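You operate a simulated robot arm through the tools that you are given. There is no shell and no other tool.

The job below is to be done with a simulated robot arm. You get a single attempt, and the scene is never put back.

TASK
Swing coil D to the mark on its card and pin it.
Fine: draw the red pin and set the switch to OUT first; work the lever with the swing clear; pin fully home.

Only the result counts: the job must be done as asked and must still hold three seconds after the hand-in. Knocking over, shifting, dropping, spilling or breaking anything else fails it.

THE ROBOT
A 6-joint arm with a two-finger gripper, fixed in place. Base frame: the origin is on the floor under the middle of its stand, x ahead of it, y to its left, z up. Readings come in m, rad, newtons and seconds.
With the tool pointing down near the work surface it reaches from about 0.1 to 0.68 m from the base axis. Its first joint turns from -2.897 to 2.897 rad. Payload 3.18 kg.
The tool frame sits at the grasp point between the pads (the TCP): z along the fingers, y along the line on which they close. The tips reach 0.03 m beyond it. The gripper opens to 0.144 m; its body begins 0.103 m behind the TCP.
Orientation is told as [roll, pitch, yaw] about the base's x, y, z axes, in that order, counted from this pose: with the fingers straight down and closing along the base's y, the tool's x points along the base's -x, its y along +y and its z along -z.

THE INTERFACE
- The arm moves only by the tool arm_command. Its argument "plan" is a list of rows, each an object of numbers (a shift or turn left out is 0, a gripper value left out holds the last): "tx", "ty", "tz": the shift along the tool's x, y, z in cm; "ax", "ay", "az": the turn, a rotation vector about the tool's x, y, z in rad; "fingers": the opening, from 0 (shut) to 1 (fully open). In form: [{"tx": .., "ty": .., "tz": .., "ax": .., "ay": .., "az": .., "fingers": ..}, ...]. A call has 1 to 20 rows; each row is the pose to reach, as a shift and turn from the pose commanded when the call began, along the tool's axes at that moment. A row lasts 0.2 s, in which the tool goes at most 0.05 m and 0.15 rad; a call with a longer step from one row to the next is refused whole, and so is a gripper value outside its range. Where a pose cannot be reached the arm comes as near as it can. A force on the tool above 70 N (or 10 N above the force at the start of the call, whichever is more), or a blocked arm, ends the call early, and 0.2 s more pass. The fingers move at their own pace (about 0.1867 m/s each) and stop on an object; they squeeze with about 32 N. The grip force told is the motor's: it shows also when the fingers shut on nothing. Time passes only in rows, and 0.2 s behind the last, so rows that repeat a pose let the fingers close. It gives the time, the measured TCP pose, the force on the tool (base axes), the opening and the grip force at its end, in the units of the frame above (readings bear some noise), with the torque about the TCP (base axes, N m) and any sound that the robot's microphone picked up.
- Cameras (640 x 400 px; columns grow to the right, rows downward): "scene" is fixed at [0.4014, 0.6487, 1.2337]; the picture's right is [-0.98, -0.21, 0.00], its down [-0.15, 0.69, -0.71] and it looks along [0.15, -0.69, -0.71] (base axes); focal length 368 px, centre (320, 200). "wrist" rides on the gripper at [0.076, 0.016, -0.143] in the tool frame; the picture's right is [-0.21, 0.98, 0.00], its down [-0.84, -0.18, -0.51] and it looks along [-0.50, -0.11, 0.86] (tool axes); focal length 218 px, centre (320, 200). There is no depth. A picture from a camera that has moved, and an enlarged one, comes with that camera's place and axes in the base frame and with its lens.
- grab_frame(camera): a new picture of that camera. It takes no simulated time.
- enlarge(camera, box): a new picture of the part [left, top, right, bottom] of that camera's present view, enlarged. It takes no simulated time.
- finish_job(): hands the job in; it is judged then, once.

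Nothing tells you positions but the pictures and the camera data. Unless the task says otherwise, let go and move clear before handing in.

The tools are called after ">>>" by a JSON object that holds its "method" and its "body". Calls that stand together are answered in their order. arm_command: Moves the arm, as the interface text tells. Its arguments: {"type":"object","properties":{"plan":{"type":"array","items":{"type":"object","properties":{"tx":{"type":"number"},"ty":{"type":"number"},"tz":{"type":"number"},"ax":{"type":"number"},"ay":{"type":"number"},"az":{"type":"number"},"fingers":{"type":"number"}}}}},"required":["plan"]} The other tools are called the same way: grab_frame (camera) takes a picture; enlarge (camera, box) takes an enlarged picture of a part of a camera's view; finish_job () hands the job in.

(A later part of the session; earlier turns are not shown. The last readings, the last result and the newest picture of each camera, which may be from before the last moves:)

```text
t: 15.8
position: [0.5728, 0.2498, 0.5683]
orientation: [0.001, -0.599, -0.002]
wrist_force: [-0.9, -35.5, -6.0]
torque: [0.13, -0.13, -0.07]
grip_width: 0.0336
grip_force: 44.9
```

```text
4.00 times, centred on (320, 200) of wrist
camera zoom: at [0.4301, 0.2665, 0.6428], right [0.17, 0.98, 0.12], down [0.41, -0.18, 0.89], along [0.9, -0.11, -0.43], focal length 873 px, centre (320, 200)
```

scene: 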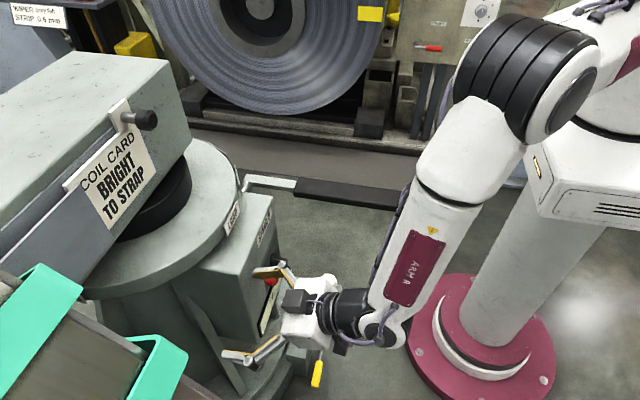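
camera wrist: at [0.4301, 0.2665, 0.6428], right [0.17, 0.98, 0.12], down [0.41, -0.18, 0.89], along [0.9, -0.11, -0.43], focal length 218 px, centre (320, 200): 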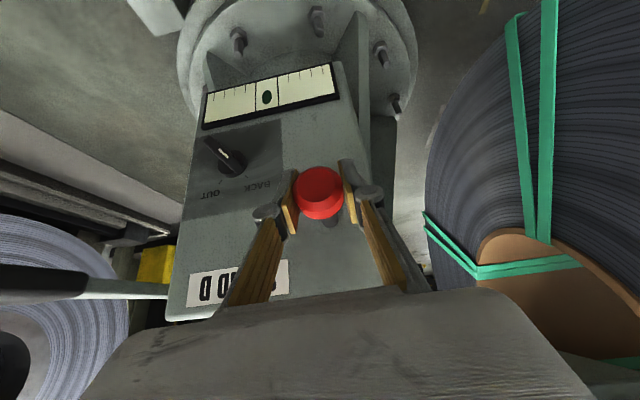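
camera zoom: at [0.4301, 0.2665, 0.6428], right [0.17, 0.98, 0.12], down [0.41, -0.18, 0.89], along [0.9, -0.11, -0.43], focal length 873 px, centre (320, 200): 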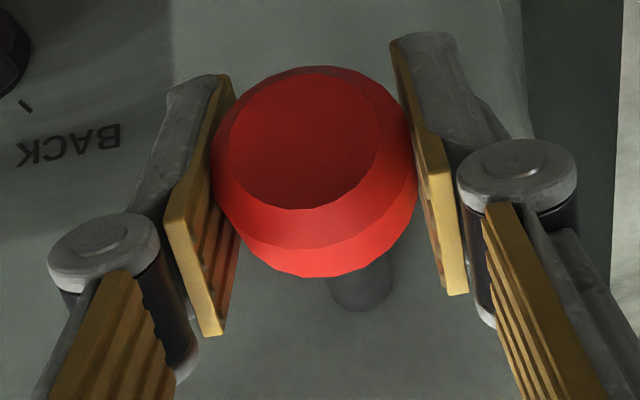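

The shaft lies exactly along -x, so the side load is just my y command being ~2.5 mm off. I'll correct that and keep drawing.

>>> {"method": "arm_command", "body": {"plan": [{"ty": -0.2, "fingers": 0.0}, {"tx": 0.41, "ty": -0.27, "tz": -0.28, "fingers": 0.0}, {"tx": 0.83, "ty": -0.27, "tz": -0.565, "fingers": 0.0}, {"tx": 1.24, "ty": -0.27, "tz": -0.85, "fingers": 0.0}, {"tx": 1.65, "ty": -0.27, "tz": -1.13, "fingers": 0.0}, {"tx": 1.65, "ty": -0.27, "tz": -1.13, "fingers": 0.0}]}}

>>> {"method": "enlarge", "body": {"camera": "scene", "box": [230, 240, 326, 300]}}

```text
t: 17.2
position: [0.5539, 0.2501, 0.5689]
orientation: [-0.013, -0.591, 0.006]
wrist_force: [-2.7, -26.7, -20.6]
torque: [0.11, 0.11, 0.01]
grip_width: 0.0338
grip_force: 44.6
out of reach, approached as far as the arm can: row 5
```

```text
6.67 times, centred on (278, 270) of scene
camera zoom: at [0.4014, 0.6487, 1.2337], right [-0.98, -0.21, 0.0], down [-0.15, 0.69, -0.71], along [0.15, -0.69, -0.71], focal length 2454 px, centre (600, -267)
```

zoom: 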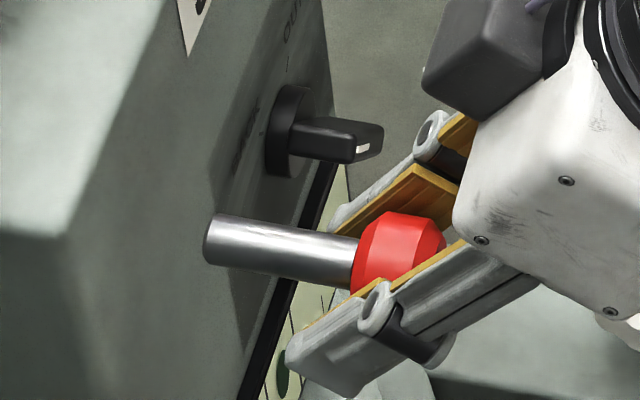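

The shaft tip now appears to be clear of the panel at x≈0.615, with the panel at 0.634. The side forces suggest it's still guided, so before letting go I'll check whether the pin is captive.

>>> {"method": "enlarge", "body": {"camera": "wrist", "box": [240, 120, 400, 260]}}

>>> {"method": "enlarge", "body": {"camera": "scene", "box": [248, 255, 288, 285]}}

>>> {"method": "grab_frame", "body": {"camera": "wrist"}}

```text
2.86 times, centred on (320, 190) of wrist
camera zoom: at [0.4122, 0.2672, 0.6437], right [0.17, 0.98, 0.11], down [0.42, -0.17, 0.89], along [0.89, -0.11, -0.44], focal length 624 px, centre (320, 229)
```

zoom: 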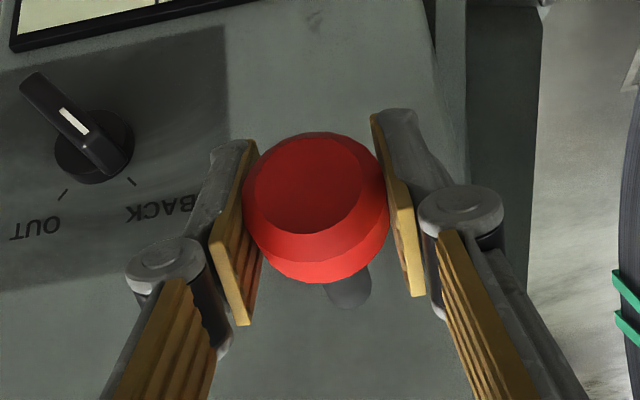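

```text
13.33 times, centred on (268, 270) of scene
camera zoom: at [0.4014, 0.6487, 1.2337], right [-0.98, -0.21, 0.0], down [-0.15, 0.69, -0.71], along [0.15, -0.69, -0.71], focal length 4908 px, centre (1013, -733)
```

zoom: 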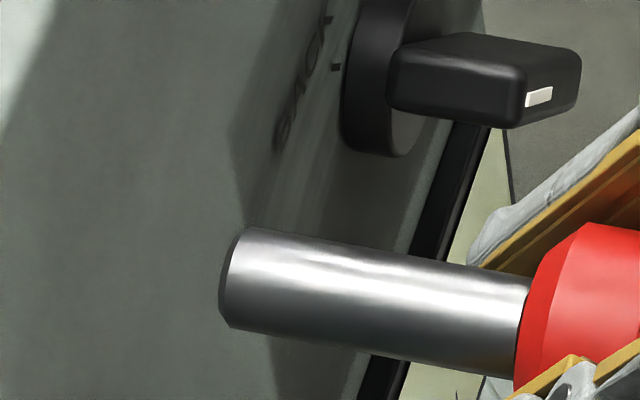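

```text
taken
camera wrist: at [0.4122, 0.2672, 0.6437], right [0.17, 0.98, 0.11], down [0.42, -0.17, 0.89], along [0.89, -0.11, -0.44], focal length 218 px, centre (320, 200)
```

wrist: 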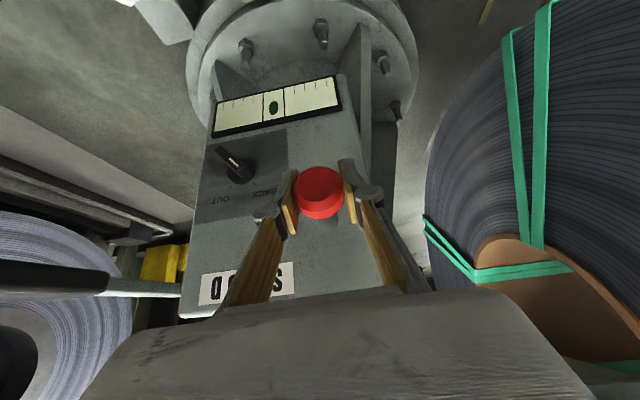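

The panel shows no hole and the shaft model is short, so the forces suggest a captive slide. A small sideways nudge will confirm this before I release.

>>> {"method": "arm_command", "body": {"plan": [{"ty": -0.15, "fingers": 0.0}, {"ty": -0.3, "fingers": 0.0}, {"ty": -0.3, "fingers": 0.0}]}}

```text
t: 18.0
position: [0.5556, 0.2501, 0.5668]
orientation: [-0.015, -0.589, 0.013]
wrist_force: [-5.9, -0.9, -34.7]
torque: [0.01, 0.27, -0.14]
grip_width: 0.0337
grip_force: 44.9
out of reach, approached as far as the arm can: row 1, 2, 3
```

The y position held fast while the force changed, so the pin is captive on a slide. I'll relieve the vertical load, open the fingers a little and see whether the pin stays out.

>>> {"method": "arm_command", "body": {"plan": [{"tx": 0.17, "tz": 0.25, "fingers": 0.0}, {"tx": 0.17, "tz": 0.25, "fingers": 0.1}, {"tx": 0.17, "tz": 0.25, "fingers": 0.3}, {"tx": 0.17, "tz": 0.25, "fingers": 0.42}, {"tx": 0.17, "tz": 0.25, "fingers": 0.42}]}}

>>> {"method": "enlarge", "body": {"camera": "scene", "box": [230, 240, 326, 300]}}

>>> {"method": "grab_frame", "body": {"camera": "wrist"}}

```text
t: 19.2
position: [0.5594, 0.2502, 0.5687]
orientation: [-0.009, -0.598, 0.007]
wrist_force: [-0.1, 0.1, -0.6]
torque: [0.0, 0.0, -0.02]
grip_width: 0.0604
grip_force: 0.1
```

```text
6.67 times, centred on (278, 270) of scene
camera zoom: at [0.4014, 0.6487, 1.2337], right [-0.98, -0.21, 0.0], down [-0.15, 0.69, -0.71], along [0.15, -0.69, -0.71], focal length 2454 px, centre (600, -267)
```

zoom: 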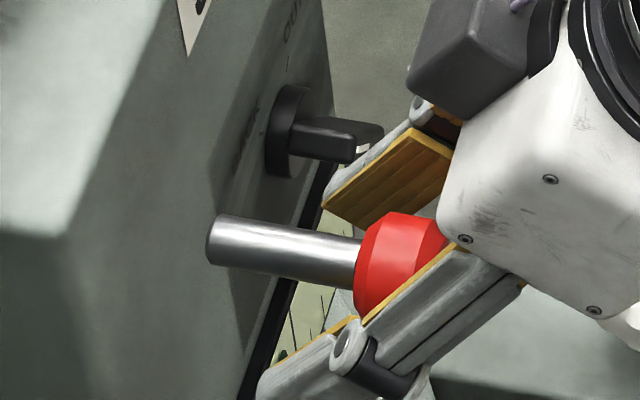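

```text
taken
camera wrist: at [0.4168, 0.2672, 0.6424], right [0.17, 0.98, 0.11], down [0.41, -0.17, 0.9], along [0.9, -0.11, -0.43], focal length 218 px, centre (320, 200)
```

wrist: 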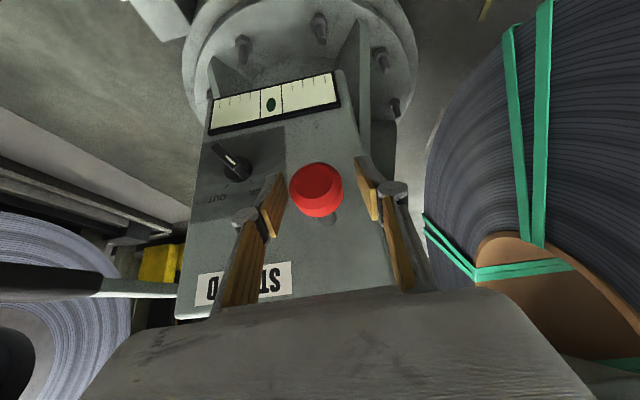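

The pin stays out by itself, drawn about 38 mm. To be sure it's fully drawn, I'll tilt slightly more downward for reach, regrip and pull gently until I feel a stop.

>>> {"method": "arm_command", "body": {"plan": [{"tx": 0.25, "tz": -0.17, "ay": 0.1, "fingers": 0.42}, {"tx": 0.5, "tz": -0.34, "ay": 0.2, "fingers": 0.42}, {"tx": 0.5, "tz": -0.34, "ay": 0.2, "fingers": 0.2}, {"tx": 0.5, "tz": -0.34, "ay": 0.2, "fingers": 0.0}, {"tx": 0.5, "tz": -0.34, "ay": 0.2, "fingers": 0.0}]}}

```text
t: 20.4
position: [0.5518, 0.2501, 0.5673]
orientation: [0.001, -0.402, 0.004]
wrist_force: [2.6, 6.9, 3.3]
torque: [0.05, 0.54, -0.08]
grip_width: 0.0338
grip_force: 45.2
```

>>> {"method": "arm_command", "body": {"plan": [{"tx": 0.28, "tz": -0.12, "fingers": 0.0}, {"tx": 0.55, "tz": -0.23, "fingers": 0.0}, {"tx": 0.83, "tz": -0.35, "fingers": 0.0}, {"tx": 1.1, "tz": -0.47, "fingers": 0.0}, {"tx": 1.1, "tz": -0.47, "fingers": 0.0}]}}

>>> {"method": "enlarge", "body": {"camera": "scene", "box": [230, 240, 326, 300]}}

```text
t: 21.6
position: [0.5461, 0.2502, 0.5692]
orientation: [0.003, -0.414, -0.003]
wrist_force: [41.3, -4.8, 6.8]
torque: [0.04, 0.15, 0.05]
grip_width: 0.0337
grip_force: 44.7
```

```text
6.67 times, centred on (278, 270) of scene
camera zoom: at [0.4014, 0.6487, 1.2337], right [-0.98, -0.21, 0.0], down [-0.15, 0.69, -0.71], along [0.15, -0.69, -0.71], focal length 2454 px, centre (600, -267)
```

zoom: 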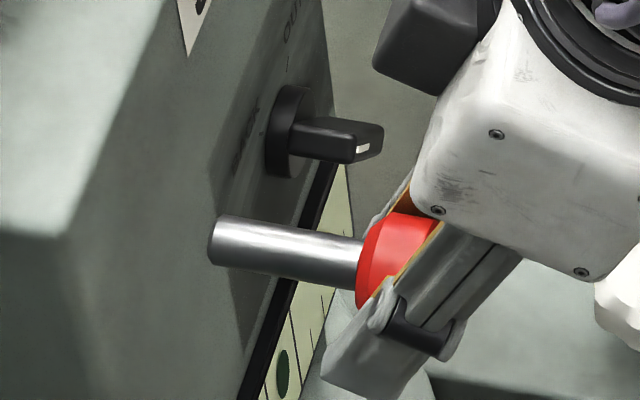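

There's a firm stop at +41 N, so the pin is fully drawn. I'll relieve, release, and back away up the tool axis.

>>> {"method": "arm_command", "body": {"plan": [{"tx": -0.3, "tz": 0.12, "fingers": 0.0}, {"tx": -0.5, "tz": 0.21, "fingers": 0.1}, {"tx": -0.5, "tz": 0.21, "fingers": 0.3}, {"tx": -0.5, "tz": 0.21, "fingers": 0.5}, {"tx": -0.5, "tz": 0.21, "fingers": 0.5}, {"tx": -0.3, "tz": -2, "fingers": 0.5}, {"tx": 0, "tz": -5, "fingers": 0.5}, {"tx": 0, "tz": -9, "fingers": 0.5}, {"tx": 0, "tz": -13, "fingers": 0.5}, {"tx": 0, "tz": -13, "fingers": 0.5}]}}

>>> {"method": "grab_frame", "body": {"camera": "wrist"}}

>>> {"method": "grab_frame", "body": {"camera": "scene"}}

>>> {"method": "enlarge", "body": {"camera": "scene", "box": [230, 240, 326, 300]}}

```text
t: 23.8
position: [0.4879, 0.2517, 0.6917]
orientation: [0.001, -0.4, 0.001]
wrist_force: [0.3, -0.4, 0.2]
torque: [0.01, -0.04, 0.04]
grip_width: 0.0718
grip_force: 0.1
```

```text
taken
camera wrist: at [0.364, 0.2674, 0.7922], right [0.19, 0.98, 0.08], down [0.58, -0.18, 0.8], along [0.79, -0.1, -0.6], focal length 218 px, centre (320, 200)
```

wrist: 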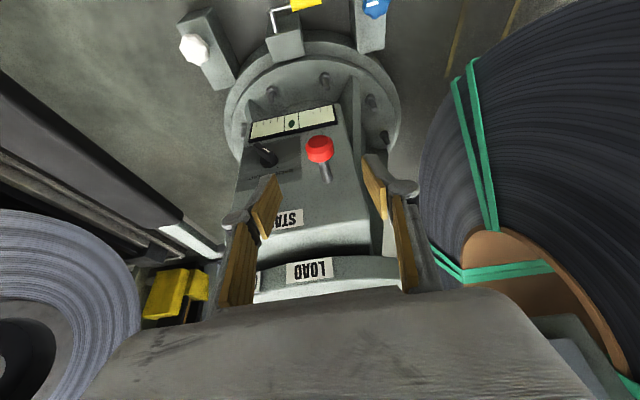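

```text
taken
```

scene: 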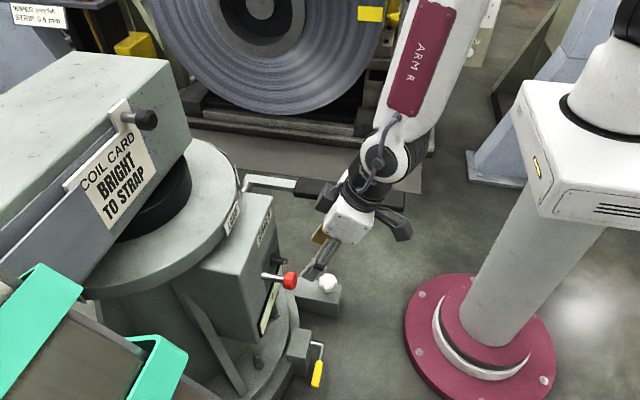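

```text
6.67 times, centred on (278, 270) of scene
camera zoom: at [0.4014, 0.6487, 1.2337], right [-0.98, -0.21, 0.0], down [-0.15, 0.69, -0.71], along [0.15, -0.69, -0.71], focal length 2454 px, centre (600, -267)
```

zoom: 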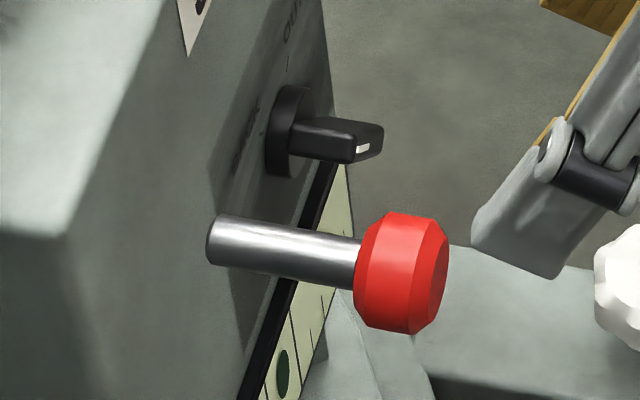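

The pin holds at the drawn position. Now I'll measure the switch knob from both cameras.

>>> {"method": "enlarge", "body": {"camera": "wrist", "box": [230, 120, 310, 180]}}

>>> {"method": "enlarge", "body": {"camera": "scene", "box": [262, 246, 294, 270]}}

```text
6.67 times, centred on (270, 150) of wrist
camera zoom: at [0.364, 0.2674, 0.7922], right [0.19, 0.98, 0.08], down [0.58, -0.18, 0.8], along [0.79, -0.1, -0.6], focal length 1455 px, centre (653, 533)
```

zoom: 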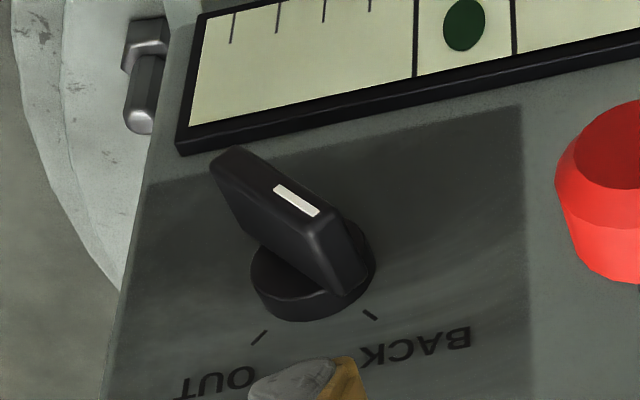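

```text
16.00 times, centred on (278, 258) of scene
camera zoom: at [0.4014, 0.6487, 1.2337], right [-0.98, -0.21, 0.0], down [-0.15, 0.69, -0.71], along [0.15, -0.69, -0.71], focal length 5889 px, centre (992, -728)
```

zoom: 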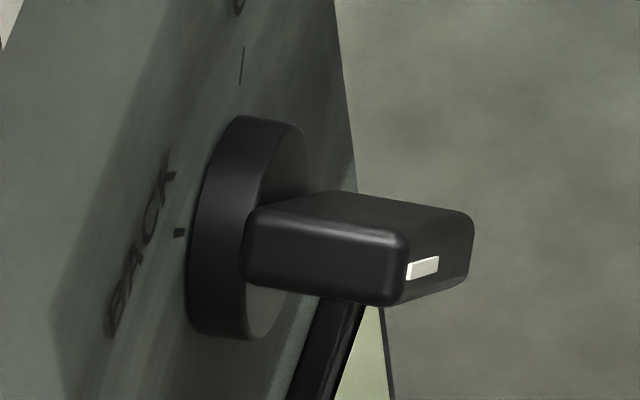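

The knob axis is at (y 0.146, z 0.480), with the bar ±2.4 cm long at 36° toward +y and its front face at x≈0.598. I'll straddle the bar's upper end with the fingers from above and sweep it toward -y. First I'll go to a point above the switch.

>>> {"method": "arm_command", "body": {"plan": [{"tx": -1.2, "ty": -2.3, "tz": 1.7, "ay": 0.025, "fingers": 0.35}, {"tx": -2.35, "ty": -4.6, "tz": 3.5, "ay": 0.05, "fingers": 0.35}, {"tx": -3.5, "ty": -6.9, "tz": 5.3, "ay": 0.075, "fingers": 0.35}, {"tx": -4.69, "ty": -9.17, "tz": 7.05, "ay": 0.1, "fingers": 0.35}, {"tx": -4.69, "ty": -9.17, "tz": 7.05, "ay": 0.1, "fingers": 0.35}]}}

>>> {"method": "grab_frame", "body": {"camera": "wrist"}}

>>> {"method": "enlarge", "body": {"camera": "scene", "box": [200, 160, 360, 320]}}

```text
t: 25.0
position: [0.5602, 0.1605, 0.6407]
orientation: [0.002, -0.3, 0.001]
wrist_force: [0.3, 0.4, -0.5]
torque: [-0.02, 0.01, -0.03]
grip_width: 0.0504
grip_force: 0.1
```

```text
taken
camera wrist: at [0.4463, 0.1764, 0.7543], right [0.2, 0.98, 0.06], down [0.66, -0.18, 0.73], along [0.73, -0.1, -0.68], focal length 218 px, centre (320, 200)
```

wrist: 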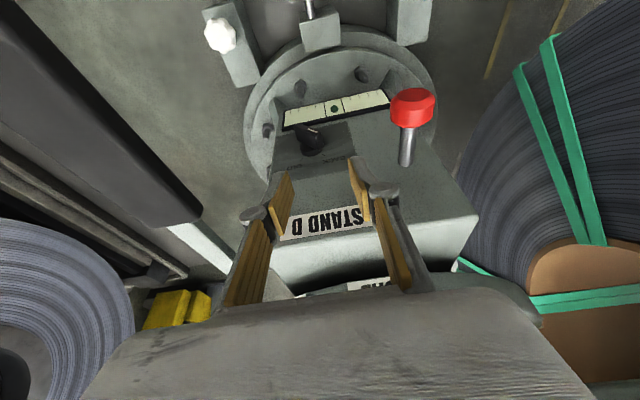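

```text
2.50 times, centred on (280, 240) of scene
camera zoom: at [0.4014, 0.6487, 1.2337], right [-0.98, -0.21, 0.0], down [-0.15, 0.69, -0.71], along [0.15, -0.69, -0.71], focal length 920 px, centre (420, 100)
```

zoom: 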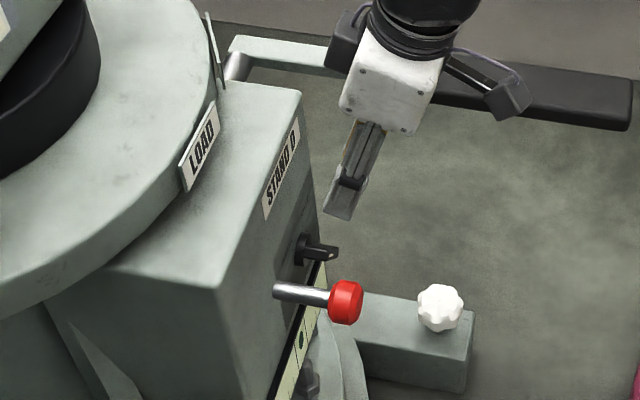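

I'm lined up above the switch and the fingers straddle it. I'll descend along the tool axis in two stages.

>>> {"method": "arm_command", "body": {"plan": [{"tz": 3, "fingers": 0.35}, {"tz": 6, "fingers": 0.35}, {"tz": 8.5, "fingers": 0.35}, {"tz": 10, "fingers": 0.35}, {"tz": 11, "fingers": 0.35}, {"tz": 11, "fingers": 0.35}]}}

>>> {"method": "enlarge", "body": {"camera": "wrist", "box": [240, 120, 400, 260]}}

>>> {"method": "enlarge", "body": {"camera": "scene", "box": [230, 220, 326, 290]}}

```text
t: 26.4
position: [0.593, 0.158, 0.535]
orientation: [0.002, -0.301, 0.003]
wrist_force: [-1.1, 0.5, -0.7]
torque: [-0.01, -0.01, -0.03]
grip_width: 0.0505
grip_force: 0.1
```

```text
2.86 times, centred on (320, 190) of wrist
camera zoom: at [0.4792, 0.1741, 0.6485], right [0.2, 0.98, 0.06], down [0.66, -0.18, 0.73], along [0.73, -0.1, -0.68], focal length 624 px, centre (320, 229)
```

zoom: 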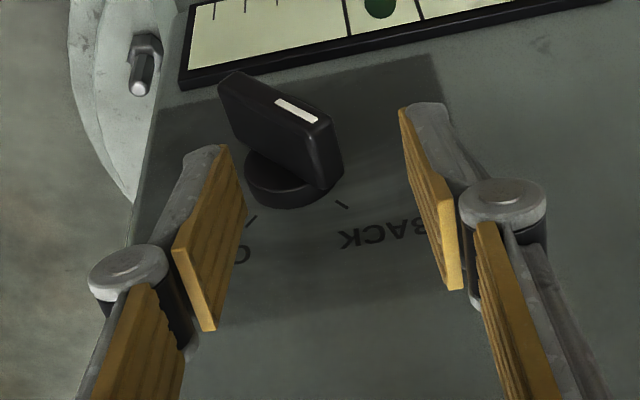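

```text
5.71 times, centred on (278, 255) of scene
camera zoom: at [0.4014, 0.6487, 1.2337], right [-0.98, -0.21, 0.0], down [-0.15, 0.69, -0.71], along [0.15, -0.69, -0.71], focal length 2103 px, centre (560, -114)
```

zoom: 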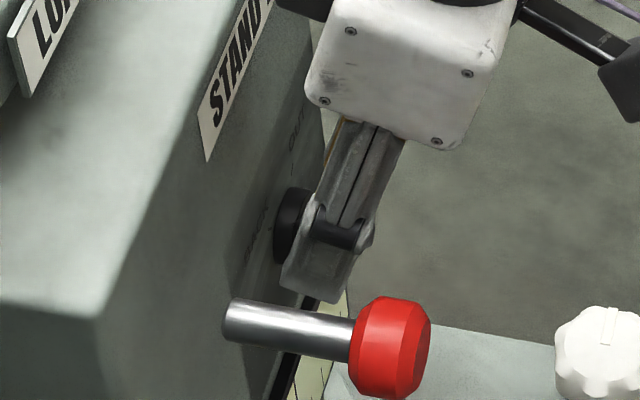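

The bar sits between the pads. I'll descend the last 1.8 cm, then sweep slowly toward -y to carry the pointer over.

>>> {"method": "arm_command", "body": {"plan": [{"tx": 0.17, "tz": 0.9, "fingers": 0.35}, {"tx": 0.34, "tz": 1.79, "fingers": 0.35}, {"tx": 0.34, "tz": 1.79, "fingers": 0.35}, {"tx": 0.34, "ty": -0.7, "tz": 1.79, "fingers": 0.35}, {"tx": 0.34, "ty": -1.4, "tz": 1.79, "fingers": 0.35}, {"tx": 0.34, "ty": -2.1, "tz": 1.79, "fingers": 0.35}, {"tx": 0.34, "ty": -2.1, "tz": 1.79, "fingers": 0.35}]}}

>>> {"method": "enlarge", "body": {"camera": "wrist", "box": [240, 120, 400, 260]}}

>>> {"method": "enlarge", "body": {"camera": "scene", "box": [230, 220, 326, 290]}}

```text
t: 28.0
position: [0.596, 0.1369, 0.5168]
orientation: [0.002, -0.302, 0.002]
wrist_force: [1.7, 6.4, 2.9]
torque: [0.2, -0.06, 0.09]
grip_width: 0.0544
grip_force: 3.4
```

```text
2.86 times, centred on (320, 190) of wrist
camera zoom: at [0.4823, 0.1533, 0.6305], right [0.2, 0.98, 0.06], down [0.66, -0.18, 0.73], along [0.73, -0.1, -0.68], focal length 624 px, centre (320, 229)
```

zoom: 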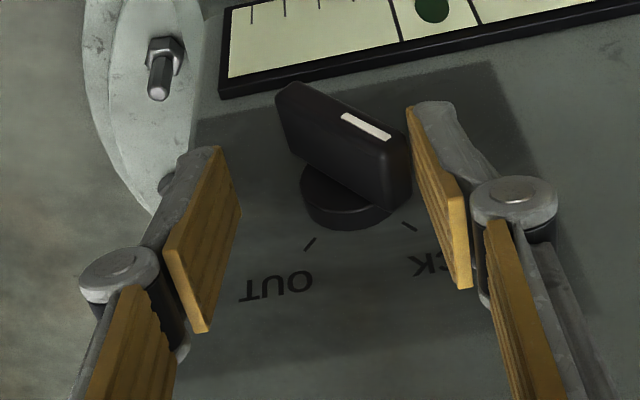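

```text
5.71 times, centred on (278, 255) of scene
camera zoom: at [0.4014, 0.6487, 1.2337], right [-0.98, -0.21, 0.0], down [-0.15, 0.69, -0.71], along [0.15, -0.69, -0.71], focal length 2103 px, centre (560, -114)
```

zoom: 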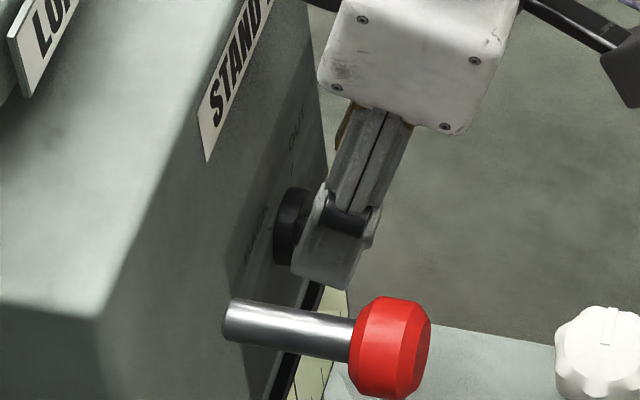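

The +y pad has just met the bar with 6 N. I'll keep sweeping.

>>> {"method": "arm_command", "body": {"plan": [{"ty": -0.5, "fingers": 0.35}, {"ty": -1.0, "fingers": 0.35}, {"ty": -1.5, "fingers": 0.35}, {"ty": -2.0, "fingers": 0.35}, {"ty": -2.0, "fingers": 0.35}]}}

>>> {"method": "enlarge", "body": {"camera": "wrist", "box": [240, 120, 400, 260]}}

>>> {"method": "enlarge", "body": {"camera": "scene", "box": [230, 220, 326, 290]}}

```text
t: 29.2
position: [0.5953, 0.1166, 0.5171]
orientation: [0.002, -0.303, 0.002]
wrist_force: [-4.4, 10.5, 13.6]
torque: [0.75, 0.15, 0.1]
grip_width: 0.0583
grip_force: 6.0
```

```text
2.86 times, centred on (320, 190) of wrist
camera zoom: at [0.4821, 0.1328, 0.6308], right [0.2, 0.98, 0.06], down [0.65, -0.18, 0.73], along [0.73, -0.1, -0.68], focal length 624 px, centre (320, 229)
```

zoom: 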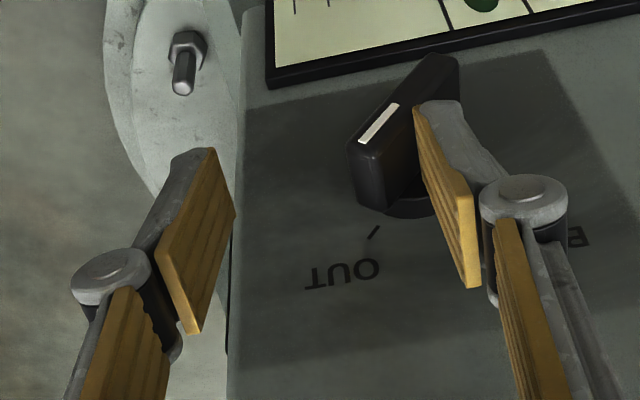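

```text
5.71 times, centred on (278, 255) of scene
camera zoom: at [0.4014, 0.6487, 1.2337], right [-0.98, -0.21, 0.0], down [-0.15, 0.69, -0.71], along [0.15, -0.69, -0.71], focal length 2103 px, centre (560, -114)
```

zoom: 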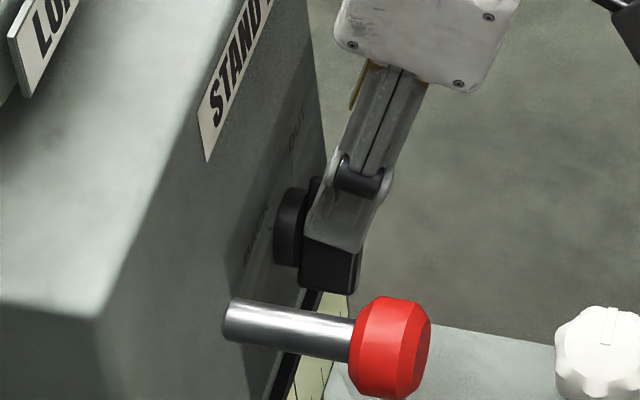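

The pointer has swung over toward OUT. I'll back off a little, lift clear and verify it stays there.

>>> {"method": "arm_command", "body": {"plan": [{"ty": 0.5, "fingers": 0.35}, {"ty": 0.7, "tz": -1.5, "fingers": 0.35}, {"ty": 0.7, "tz": -4, "fingers": 0.35}, {"ty": 0.7, "tz": -8, "fingers": 0.35}, {"ty": 0.7, "tz": -11, "fingers": 0.35}, {"ty": 0.7, "tz": -11, "fingers": 0.35}]}}

>>> {"method": "grab_frame", "body": {"camera": "wrist"}}

>>> {"method": "enlarge", "body": {"camera": "wrist", "box": [270, 80, 430, 200]}}

>>> {"method": "enlarge", "body": {"camera": "scene", "box": [230, 220, 326, 290]}}

```text
t: 30.6
position: [0.5617, 0.1218, 0.6215]
orientation: [-0.001, -0.3, 0.003]
wrist_force: [-0.1, 0.7, -0.1]
torque: [0.0, 0.03, 0.01]
grip_width: 0.0503
grip_force: 0.0
```

```text
taken
camera wrist: at [0.4474, 0.1375, 0.7358], right [0.2, 0.98, 0.06], down [0.66, -0.18, 0.73], along [0.73, -0.1, -0.68], focal length 218 px, centre (320, 200)
```

wrist: 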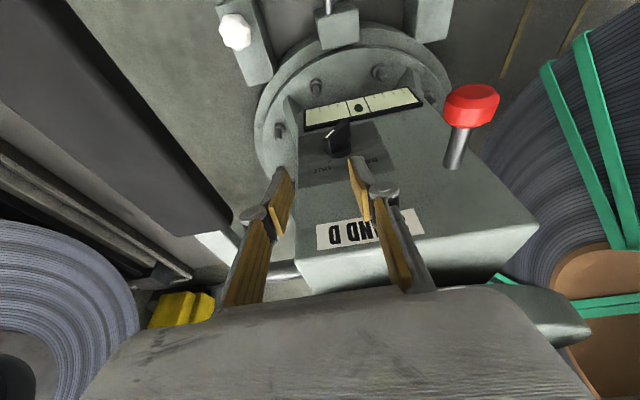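

```text
3.33 times, centred on (350, 140) of wrist
camera zoom: at [0.4474, 0.1375, 0.7358], right [0.2, 0.98, 0.06], down [0.66, -0.18, 0.73], along [0.73, -0.1, -0.68], focal length 728 px, centre (220, 400)
```

zoom: 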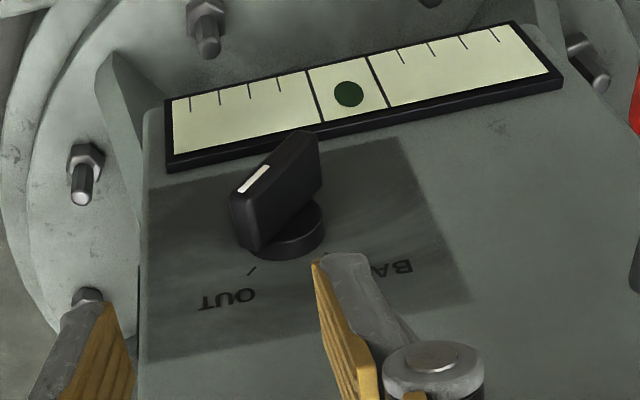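

```text
5.71 times, centred on (278, 255) of scene
camera zoom: at [0.4014, 0.6487, 1.2337], right [-0.98, -0.21, 0.0], down [-0.15, 0.69, -0.71], along [0.15, -0.69, -0.71], focal length 2103 px, centre (560, -114)
```

zoom: 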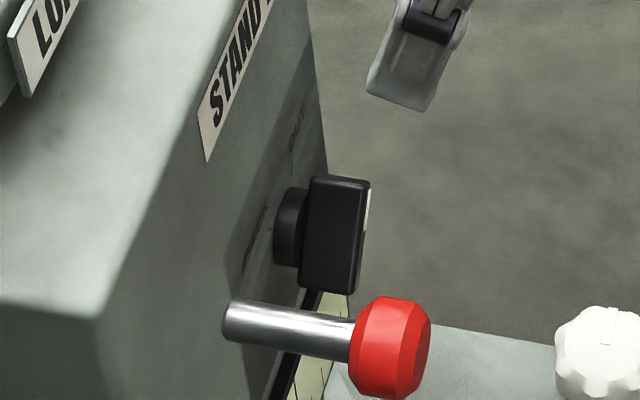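

The pointer direction (~50° toward -y) matches the OUT tick, so the switch is at OUT. Next comes the lever: the handle is about 6 cm wide in y, from x≈0.33 to 0.59 at z≈0.60. I'll lift and move above it.

>>> {"method": "arm_command", "body": {"plan": [{"tx": 0.73, "tz": -4.41, "fingers": 0.35}, {"tx": 1.46, "tz": -8.82, "ay": 0.06, "fingers": 0.35}, {"tx": 3.11, "ty": -2.5, "tz": -11.95, "ay": 0.12, "fingers": 0.5}, {"tx": 5.68, "ty": -5.8, "tz": -13.8, "ay": 0.18, "fingers": 0.7}, {"tx": 8.39, "ty": -9.2, "tz": -15.15, "ay": 0.24, "fingers": 0.75}, {"tx": 10.78, "ty": -12.2, "tz": -15.89, "ay": 0.3, "fingers": 0.75}, {"tx": 10.78, "ty": -12.2, "tz": -15.89, "ay": 0.3, "fingers": 0.75}]}}

>>> {"method": "grab_frame", "body": {"camera": "wrist"}}

>>> {"method": "grab_frame", "body": {"camera": "scene"}}

```text
t: 32.2
position: [0.4124, -0.0011, 0.7434]
orientation: [-0.004, -0.001, 0.014]
wrist_force: [-0.2, 0.9, 0.5]
torque: [-0.12, -0.02, -0.09]
grip_width: 0.1082
grip_force: 0.1
out of reach, approached as far as the arm can: row 2
```

```text
taken
camera wrist: at [0.3365, 0.0147, 0.8852], right [0.19, 0.98, 0.0], down [0.85, -0.17, 0.51], along [0.5, -0.1, -0.86], focal length 218 px, centre (320, 200)
```

wrist: 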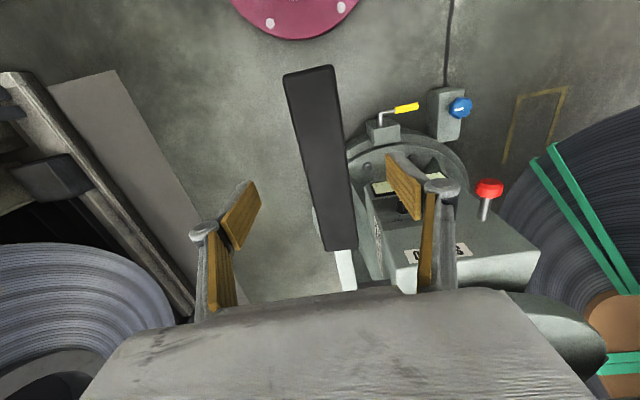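

```text
taken
```

scene: 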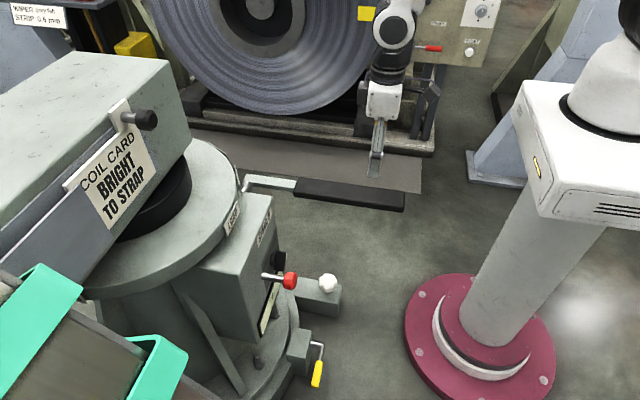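

The handle's top is at z≈0.62, y roughly -0.03 to 0.03. I'll descend with open fingers to straddle it near x≈0.385, then close on it.

>>> {"method": "arm_command", "body": {"plan": [{"tx": 1.3, "ty": 0.2, "tz": 4, "fingers": 0.75}, {"tx": 2.7, "ty": 0.4, "tz": 8, "fingers": 0.75}, {"tx": 2.7, "ty": 0.4, "tz": 11, "fingers": 0.75}, {"tx": 2.7, "ty": 0.4, "tz": 13, "fingers": 0.75}, {"tx": 2.7, "ty": 0.4, "tz": 14, "fingers": 0.75}, {"tx": 2.7, "ty": 0.4, "tz": 14, "fingers": 0.75}]}}

>>> {"method": "grab_frame", "body": {"camera": "wrist"}}

>>> {"method": "enlarge", "body": {"camera": "scene", "box": [230, 120, 450, 260]}}

```text
t: 33.6
position: [0.3851, 0.0059, 0.5997]
orientation: [0.0, 0.001, 0.002]
wrist_force: [-0.4, 0.2, 0.6]
torque: [-0.02, 0.01, -0.01]
grip_width: 0.1081
grip_force: 0.0
```

```text
taken
camera wrist: at [0.3099, 0.0215, 0.7421], right [0.21, 0.98, 0.0], down [0.84, -0.18, 0.51], along [0.5, -0.1, -0.86], focal length 218 px, centre (320, 200)
```

wrist: 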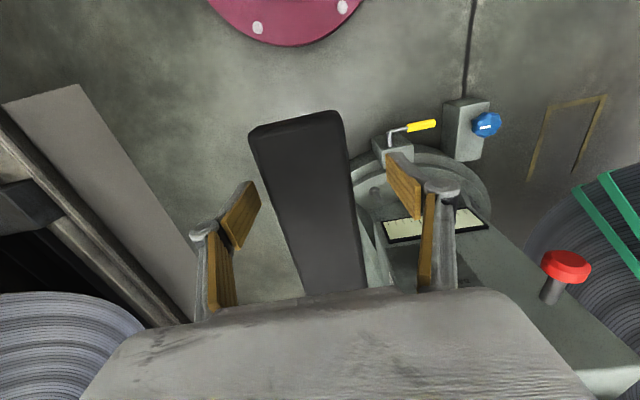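

```text
2.86 times, centred on (340, 190) of scene
camera zoom: at [0.4014, 0.6487, 1.2337], right [-0.98, -0.21, 0.0], down [-0.15, 0.69, -0.71], along [0.15, -0.69, -0.71], focal length 1052 px, centre (263, 229)
```

zoom: 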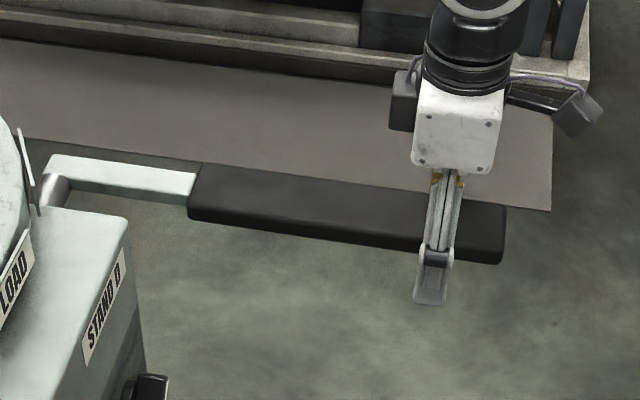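

The fingers straddle the handle. Closing on it.

>>> {"method": "arm_command", "body": {"plan": [{"fingers": 0.6}, {"fingers": 0.4}, {"fingers": 0.2}, {"fingers": 0.0}, {"fingers": 0.0}]}}

>>> {"method": "enlarge", "body": {"camera": "scene", "box": [230, 120, 450, 260]}}

```text
t: 34.8
position: [0.3846, 0.0046, 0.6013]
orientation: [0.002, 0.0, -0.003]
wrist_force: [3.2, -64.1, 0.9]
torque: [-0.67, -0.01, 0.81]
grip_width: 0.0662
grip_force: 32.2
```

```text
2.86 times, centred on (340, 190) of scene
camera zoom: at [0.4014, 0.6487, 1.2337], right [-0.98, -0.21, 0.0], down [-0.15, 0.69, -0.71], along [0.15, -0.69, -0.71], focal length 1052 px, centre (263, 229)
```

zoom: 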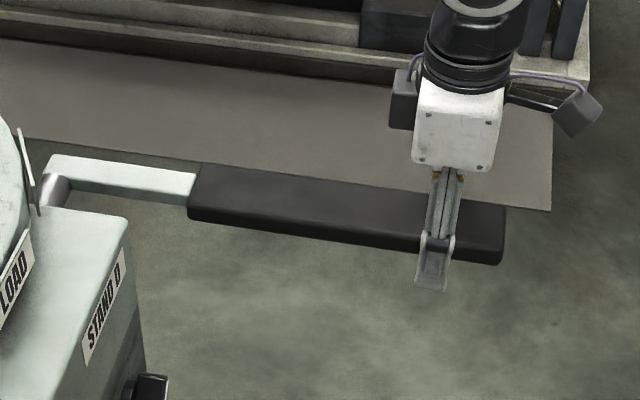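

The side load is -64 N, so the handle's centre lies a few millimetres toward -y. Shifting to centre on it.

>>> {"method": "arm_command", "body": {"plan": [{"ty": -0.2, "fingers": 0.0}, {"ty": -0.4, "fingers": 0.0}, {"ty": -0.4, "fingers": 0.0}]}}

```text
t: 35.6
position: [0.3856, 0.0009, 0.6003]
orientation: [0.003, -0.002, 0.001]
wrist_force: [0.3, -57.5, -7.4]
torque: [-0.4, 0.07, 0.52]
grip_width: 0.0582
grip_force: 44.2
```

>>> {"method": "arm_command", "body": {"plan": [{"ty": -0.2, "fingers": 0.0}, {"ty": -0.4, "fingers": 0.0}, {"ty": -0.4, "fingers": 0.0}]}}

```text
t: 36.6
position: [0.3853, 0.0002, 0.6011]
orientation: [0.003, 0.0, 0.01]
wrist_force: [0.1, 24.0, -5.2]
torque: [0.22, -0.05, -1.01]
grip_width: 0.0587
grip_force: 44.8
stopped in row 3: the force on the tool passed its limit at 74 N (the readings are from after the stop); the commanded pose is now the measured one
```

The grip is now on both sides (5.9 cm wide). I'll test the lever gently upward first, following its arc, and watch the forces.

>>> {"method": "arm_command", "body": {"plan": [{"tx": 0, "tz": -0.6, "ay": 0.017, "fingers": 0.0}, {"tx": -0.06, "tz": -1.2, "ay": 0.034, "fingers": 0.0}, {"tx": -0.1, "tz": -1.8, "ay": 0.052, "fingers": 0.0}, {"tx": -0.1, "tz": -1.8, "ay": 0.052, "fingers": 0.0}]}}

>>> {"method": "enlarge", "body": {"camera": "scene", "box": [230, 120, 450, 260]}}

```text
t: 37.0
position: [0.3846, 0.0004, 0.602]
orientation: [0.002, 0.009, 0.01]
wrist_force: [4.6, 8.9, -29.9]
torque: [0.07, -0.07, -0.57]
grip_width: 0.0585
grip_force: 45.2
stopped in row 1: the force on the tool passed its limit at 89 N (the readings are from after the stop); the commanded pose is now the measured one
```

```text
2.86 times, centred on (340, 190) of scene
camera zoom: at [0.4014, 0.6487, 1.2337], right [-0.98, -0.21, 0.0], down [-0.15, 0.69, -0.71], along [0.15, -0.69, -0.71], focal length 1052 px, centre (263, 229)
```

zoom: 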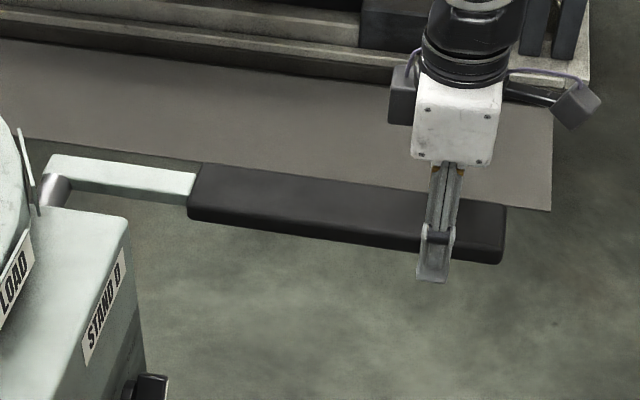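

Upward meets a hard stop, so the working stroke must be downward. Testing down gently.

>>> {"method": "arm_command", "body": {"plan": [{"tz": 0.3, "ay": -0.009, "fingers": 0.0}, {"tz": 0.6, "ay": -0.017, "fingers": 0.0}, {"tx": -0.02, "tz": 1.0, "ay": -0.029, "fingers": 0.0}, {"tx": -0.04, "tz": 1.4, "ay": -0.04, "fingers": 0.0}, {"tx": -0.04, "tz": 1.4, "ay": -0.04, "fingers": 0.0}]}}

>>> {"method": "enlarge", "body": {"camera": "scene", "box": [0, 40, 450, 260]}}

```text
t: 38.2
position: [0.3851, 0.0004, 0.5867]
orientation: [0.001, -0.032, 0.01]
wrist_force: [8.8, 12.1, 1.1]
torque: [0.1, -0.19, -1.55]
grip_width: 0.0581
grip_force: 44.9
```

```text
1.42 times, centred on (225, 150) of scene
camera zoom: at [0.4014, 0.6487, 1.2337], right [-0.98, -0.21, 0.0], down [-0.15, 0.69, -0.71], along [0.15, -0.69, -0.71], focal length 524 px, centre (455, 271)
```

zoom: 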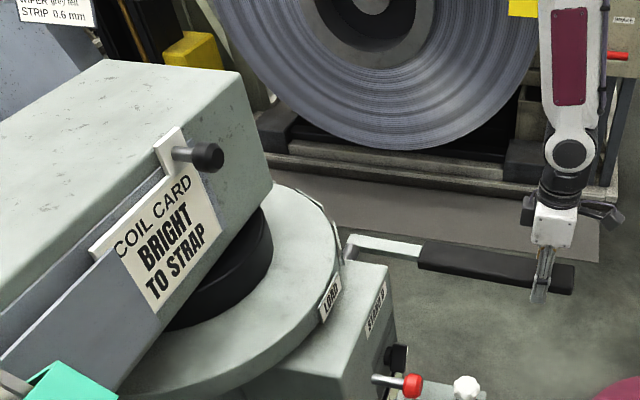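

Downward moves freely. I'll continue the stroke down along the arc (radius ~0.35 about the shaft at (0.734, 0.59)) in moderate steps.

>>> {"method": "arm_command", "body": {"plan": [{"tx": 0, "tz": 1.05, "ay": -0.03, "fingers": 0.0}, {"tx": -0.01, "tz": 2.09, "ay": -0.06, "fingers": 0.0}, {"tx": -0.07, "tz": 3.14, "ay": -0.09, "fingers": 0.0}, {"tx": -0.16, "tz": 4.19, "ay": -0.12, "fingers": 0.0}, {"tx": -0.28, "tz": 5.23, "ay": -0.15, "fingers": 0.0}, {"tx": -0.42, "tz": 6.26, "ay": -0.18, "fingers": 0.0}, {"tx": -0.6, "tz": 7.3, "ay": -0.21, "fingers": 0.0}, {"tx": -0.81, "tz": 8.32, "ay": -0.24, "fingers": 0.0}, {"tx": -0.81, "tz": 8.32, "ay": -0.24, "fingers": 0.0}]}}

>>> {"method": "grab_frame", "body": {"camera": "scene"}}

>>> {"method": "enlarge", "body": {"camera": "scene", "box": [0, 40, 450, 260]}}

```text
t: 40.2
position: [0.4005, 0.0005, 0.5047]
orientation: [0.003, -0.278, 0.007]
wrist_force: [23.1, 18.7, 12.5]
torque: [0.61, -0.28, -1.02]
grip_width: 0.0584
grip_force: 44.9
```

```text
taken
```

scene: 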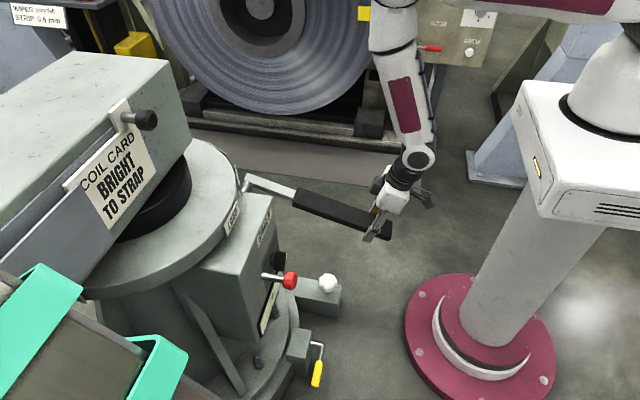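

```text
1.42 times, centred on (225, 150) of scene
camera zoom: at [0.4014, 0.6487, 1.2337], right [-0.98, -0.21, 0.0], down [-0.15, 0.69, -0.71], along [0.15, -0.69, -0.71], focal length 524 px, centre (455, 271)
```

zoom: 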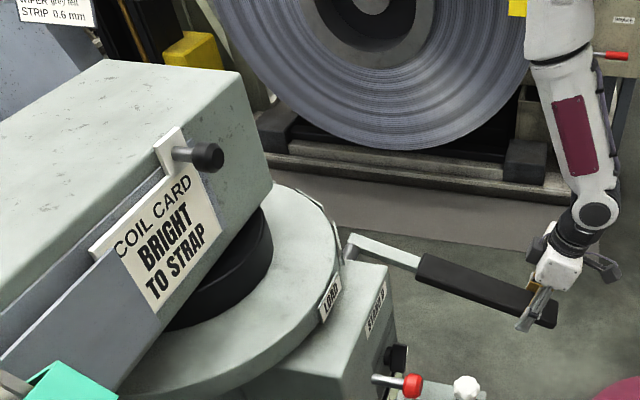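

The lever is down about 0.27 rad with no boom motion yet, so this may be the idle stroke of the ratchet. I'll continue down on a refined arc (axis ≈ (0.724, 0.608), R≈0.34) to find the bottom.

>>> {"method": "arm_command", "body": {"plan": [{"tx": -0.54, "tz": 1.41, "ay": -0.04, "fingers": 0.0}, {"tx": -0.67, "tz": 2.76, "ay": -0.08, "fingers": 0.0}, {"tx": -0.86, "tz": 4.1, "ay": -0.12, "fingers": 0.0}, {"tx": -1.1, "tz": 5.45, "ay": -0.16, "fingers": 0.0}, {"tx": -1.39, "tz": 6.77, "ay": -0.2, "fingers": 0.0}, {"tx": -1.74, "tz": 8.08, "ay": -0.24, "fingers": 0.0}, {"tx": -1.74, "tz": 8.08, "ay": -0.24, "fingers": 0.0}]}}

>>> {"method": "grab_frame", "body": {"camera": "scene"}}

>>> {"method": "grab_frame", "body": {"camera": "wrist"}}

```text
t: 41.1
position: [0.4144, 0.0014, 0.4593]
orientation: [0.003, -0.406, 0.009]
wrist_force: [-7.9, 4.7, 26.0]
torque: [0.65, 0.26, -0.63]
grip_width: 0.0576
grip_force: 45.4
stopped in row 4: the force on the tool passed its limit at 93 N (the readings are from after the stop); the commanded pose is now the measured one
```

```text
taken
```

scene: 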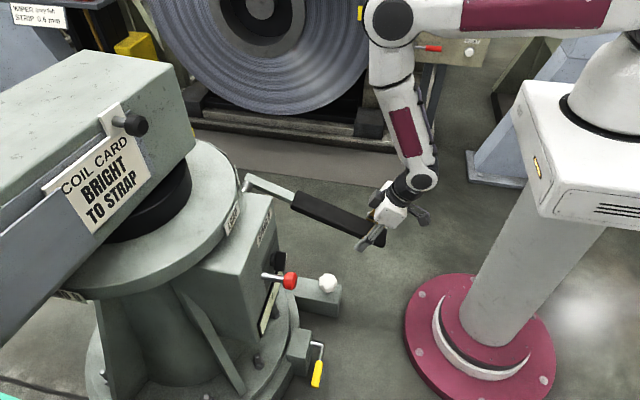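

```text
taken
camera wrist: at [0.2891, 0.0148, 0.5605], right [0.18, 0.98, 0.08], down [0.57, -0.18, 0.8], along [0.8, -0.1, -0.59], focal length 218 px, centre (320, 200)
```

wrist: 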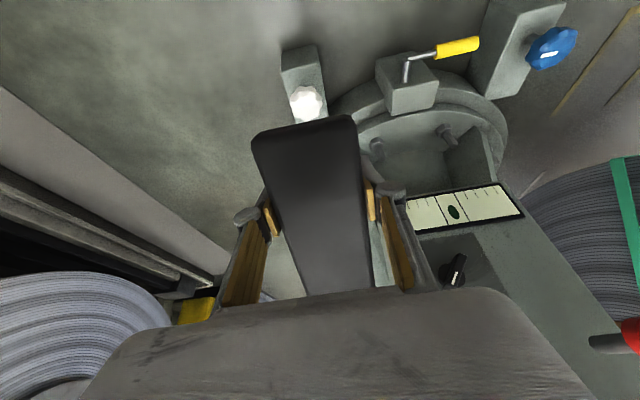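

The boom has started to swing: it turned about 7° in the wanted direction, with the coil moving away to +x. I'll check the indicator and plates, then see whether the lever has really bottomed.

>>> {"method": "enlarge", "body": {"camera": "wrist", "box": [390, 160, 540, 300]}}

>>> {"method": "enlarge", "body": {"camera": "scene", "box": [0, 40, 280, 320]}}

>>> {"method": "arm_command", "body": {"plan": [{"tz": 0.3, "ay": -0.01, "fingers": 0.0}, {"tx": -0.05, "tz": 0.6, "ay": -0.02, "fingers": 0.0}]}}

>>> {"method": "enlarge", "body": {"camera": "scene", "box": [0, 40, 280, 320]}}

```text
2.86 times, centred on (465, 230) of wrist
camera zoom: at [0.2891, 0.0148, 0.5605], right [0.18, 0.98, 0.08], down [0.57, -0.18, 0.8], along [0.8, -0.1, -0.59], focal length 624 px, centre (-94, 114)
```

zoom: 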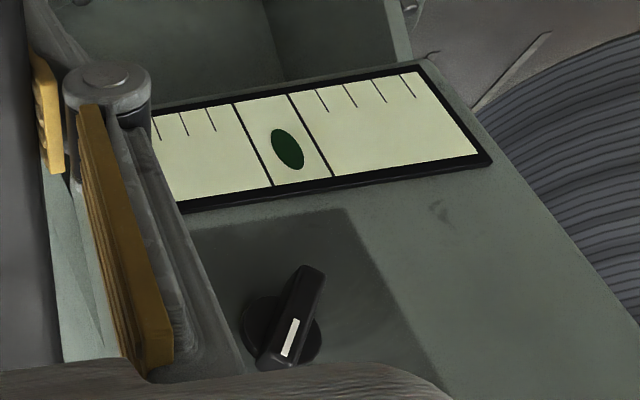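

```text
1.43 times, centred on (140, 180) of scene
camera zoom: at [0.4014, 0.6487, 1.2337], right [-0.98, -0.21, 0.0], down [-0.15, 0.69, -0.71], along [0.15, -0.69, -0.71], focal length 526 px, centre (577, 229)
```

zoom: 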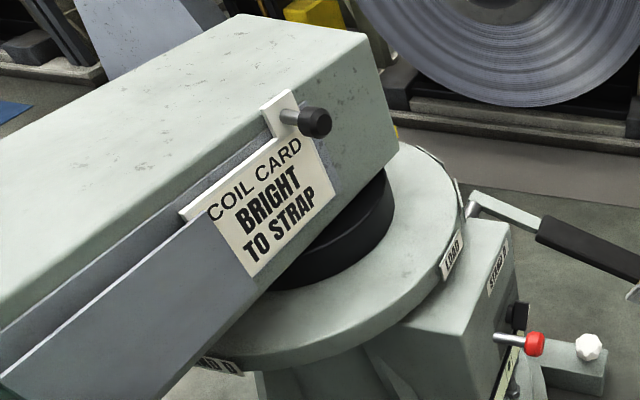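

```text
t: 41.8
position: [0.4176, 0.0009, 0.4523]
orientation: [0.0, -0.429, 0.009]
wrist_force: [-7.8, -8.4, 24.8]
torque: [-0.09, -0.2, 0.34]
grip_width: 0.0688
grip_force: 45.0
```

```text
1.43 times, centred on (140, 180) of scene
camera zoom: at [0.4014, 0.6487, 1.2337], right [-0.98, -0.21, 0.0], down [-0.15, 0.69, -0.71], along [0.15, -0.69, -0.71], focal length 526 px, centre (577, 229)
```

zoom: 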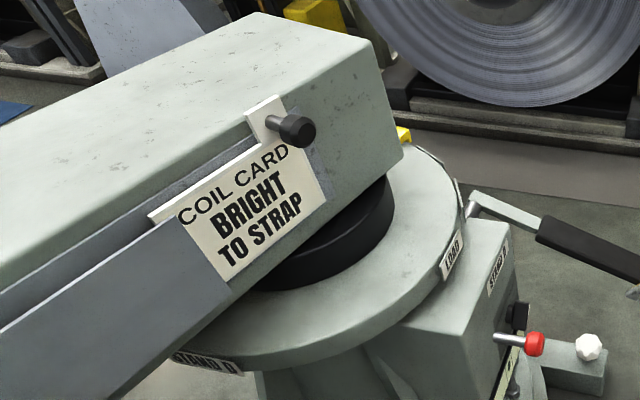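

The boom keeps turning quickly while the lever is held near the bottom, now about 16° of the 30° needed. I must raise the lever at once so it doesn't overshoot.

>>> {"method": "arm_command", "body": {"plan": [{"tx": -0.12, "tz": -4.46, "ay": 0.13, "fingers": 0.0}, {"tx": -0.72, "tz": -8.5, "ay": 0.25, "fingers": 0.0}]}}

>>> {"method": "enlarge", "body": {"camera": "scene", "box": [0, 40, 280, 320]}}

>>> {"method": "grab_frame", "body": {"camera": "scene"}}

```text
t: 42.4
position: [0.3908, 0.0003, 0.5338]
orientation: [-0.002, -0.183, -0.002]
wrist_force: [-0.4, -18.6, 2.8]
torque: [0.57, -0.43, 1.3]
grip_width: 0.0576
grip_force: 45.3
stopped in row 2: the force on the tool passed its limit at 75 N (the readings are from after the stop); the commanded pose is now the measured one
```

```text
1.43 times, centred on (140, 180) of scene
camera zoom: at [0.4014, 0.6487, 1.2337], right [-0.98, -0.21, 0.0], down [-0.15, 0.69, -0.71], along [0.15, -0.69, -0.71], focal length 526 px, centre (577, 229)
```

zoom: 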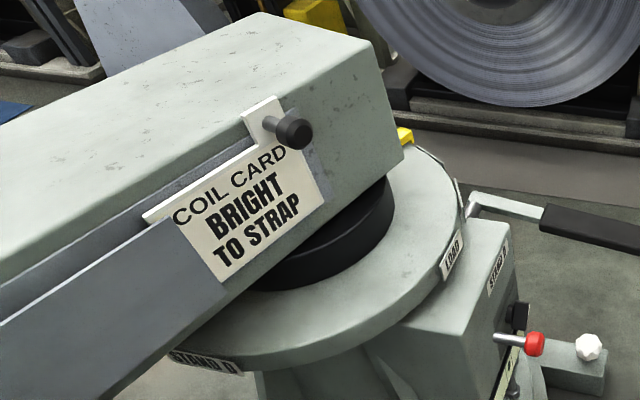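

```text
taken
```

scene: 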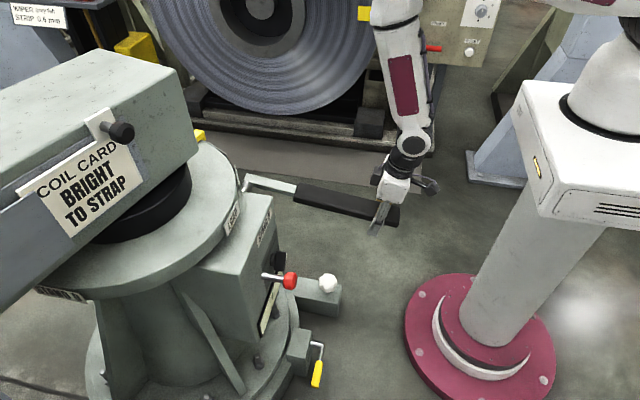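

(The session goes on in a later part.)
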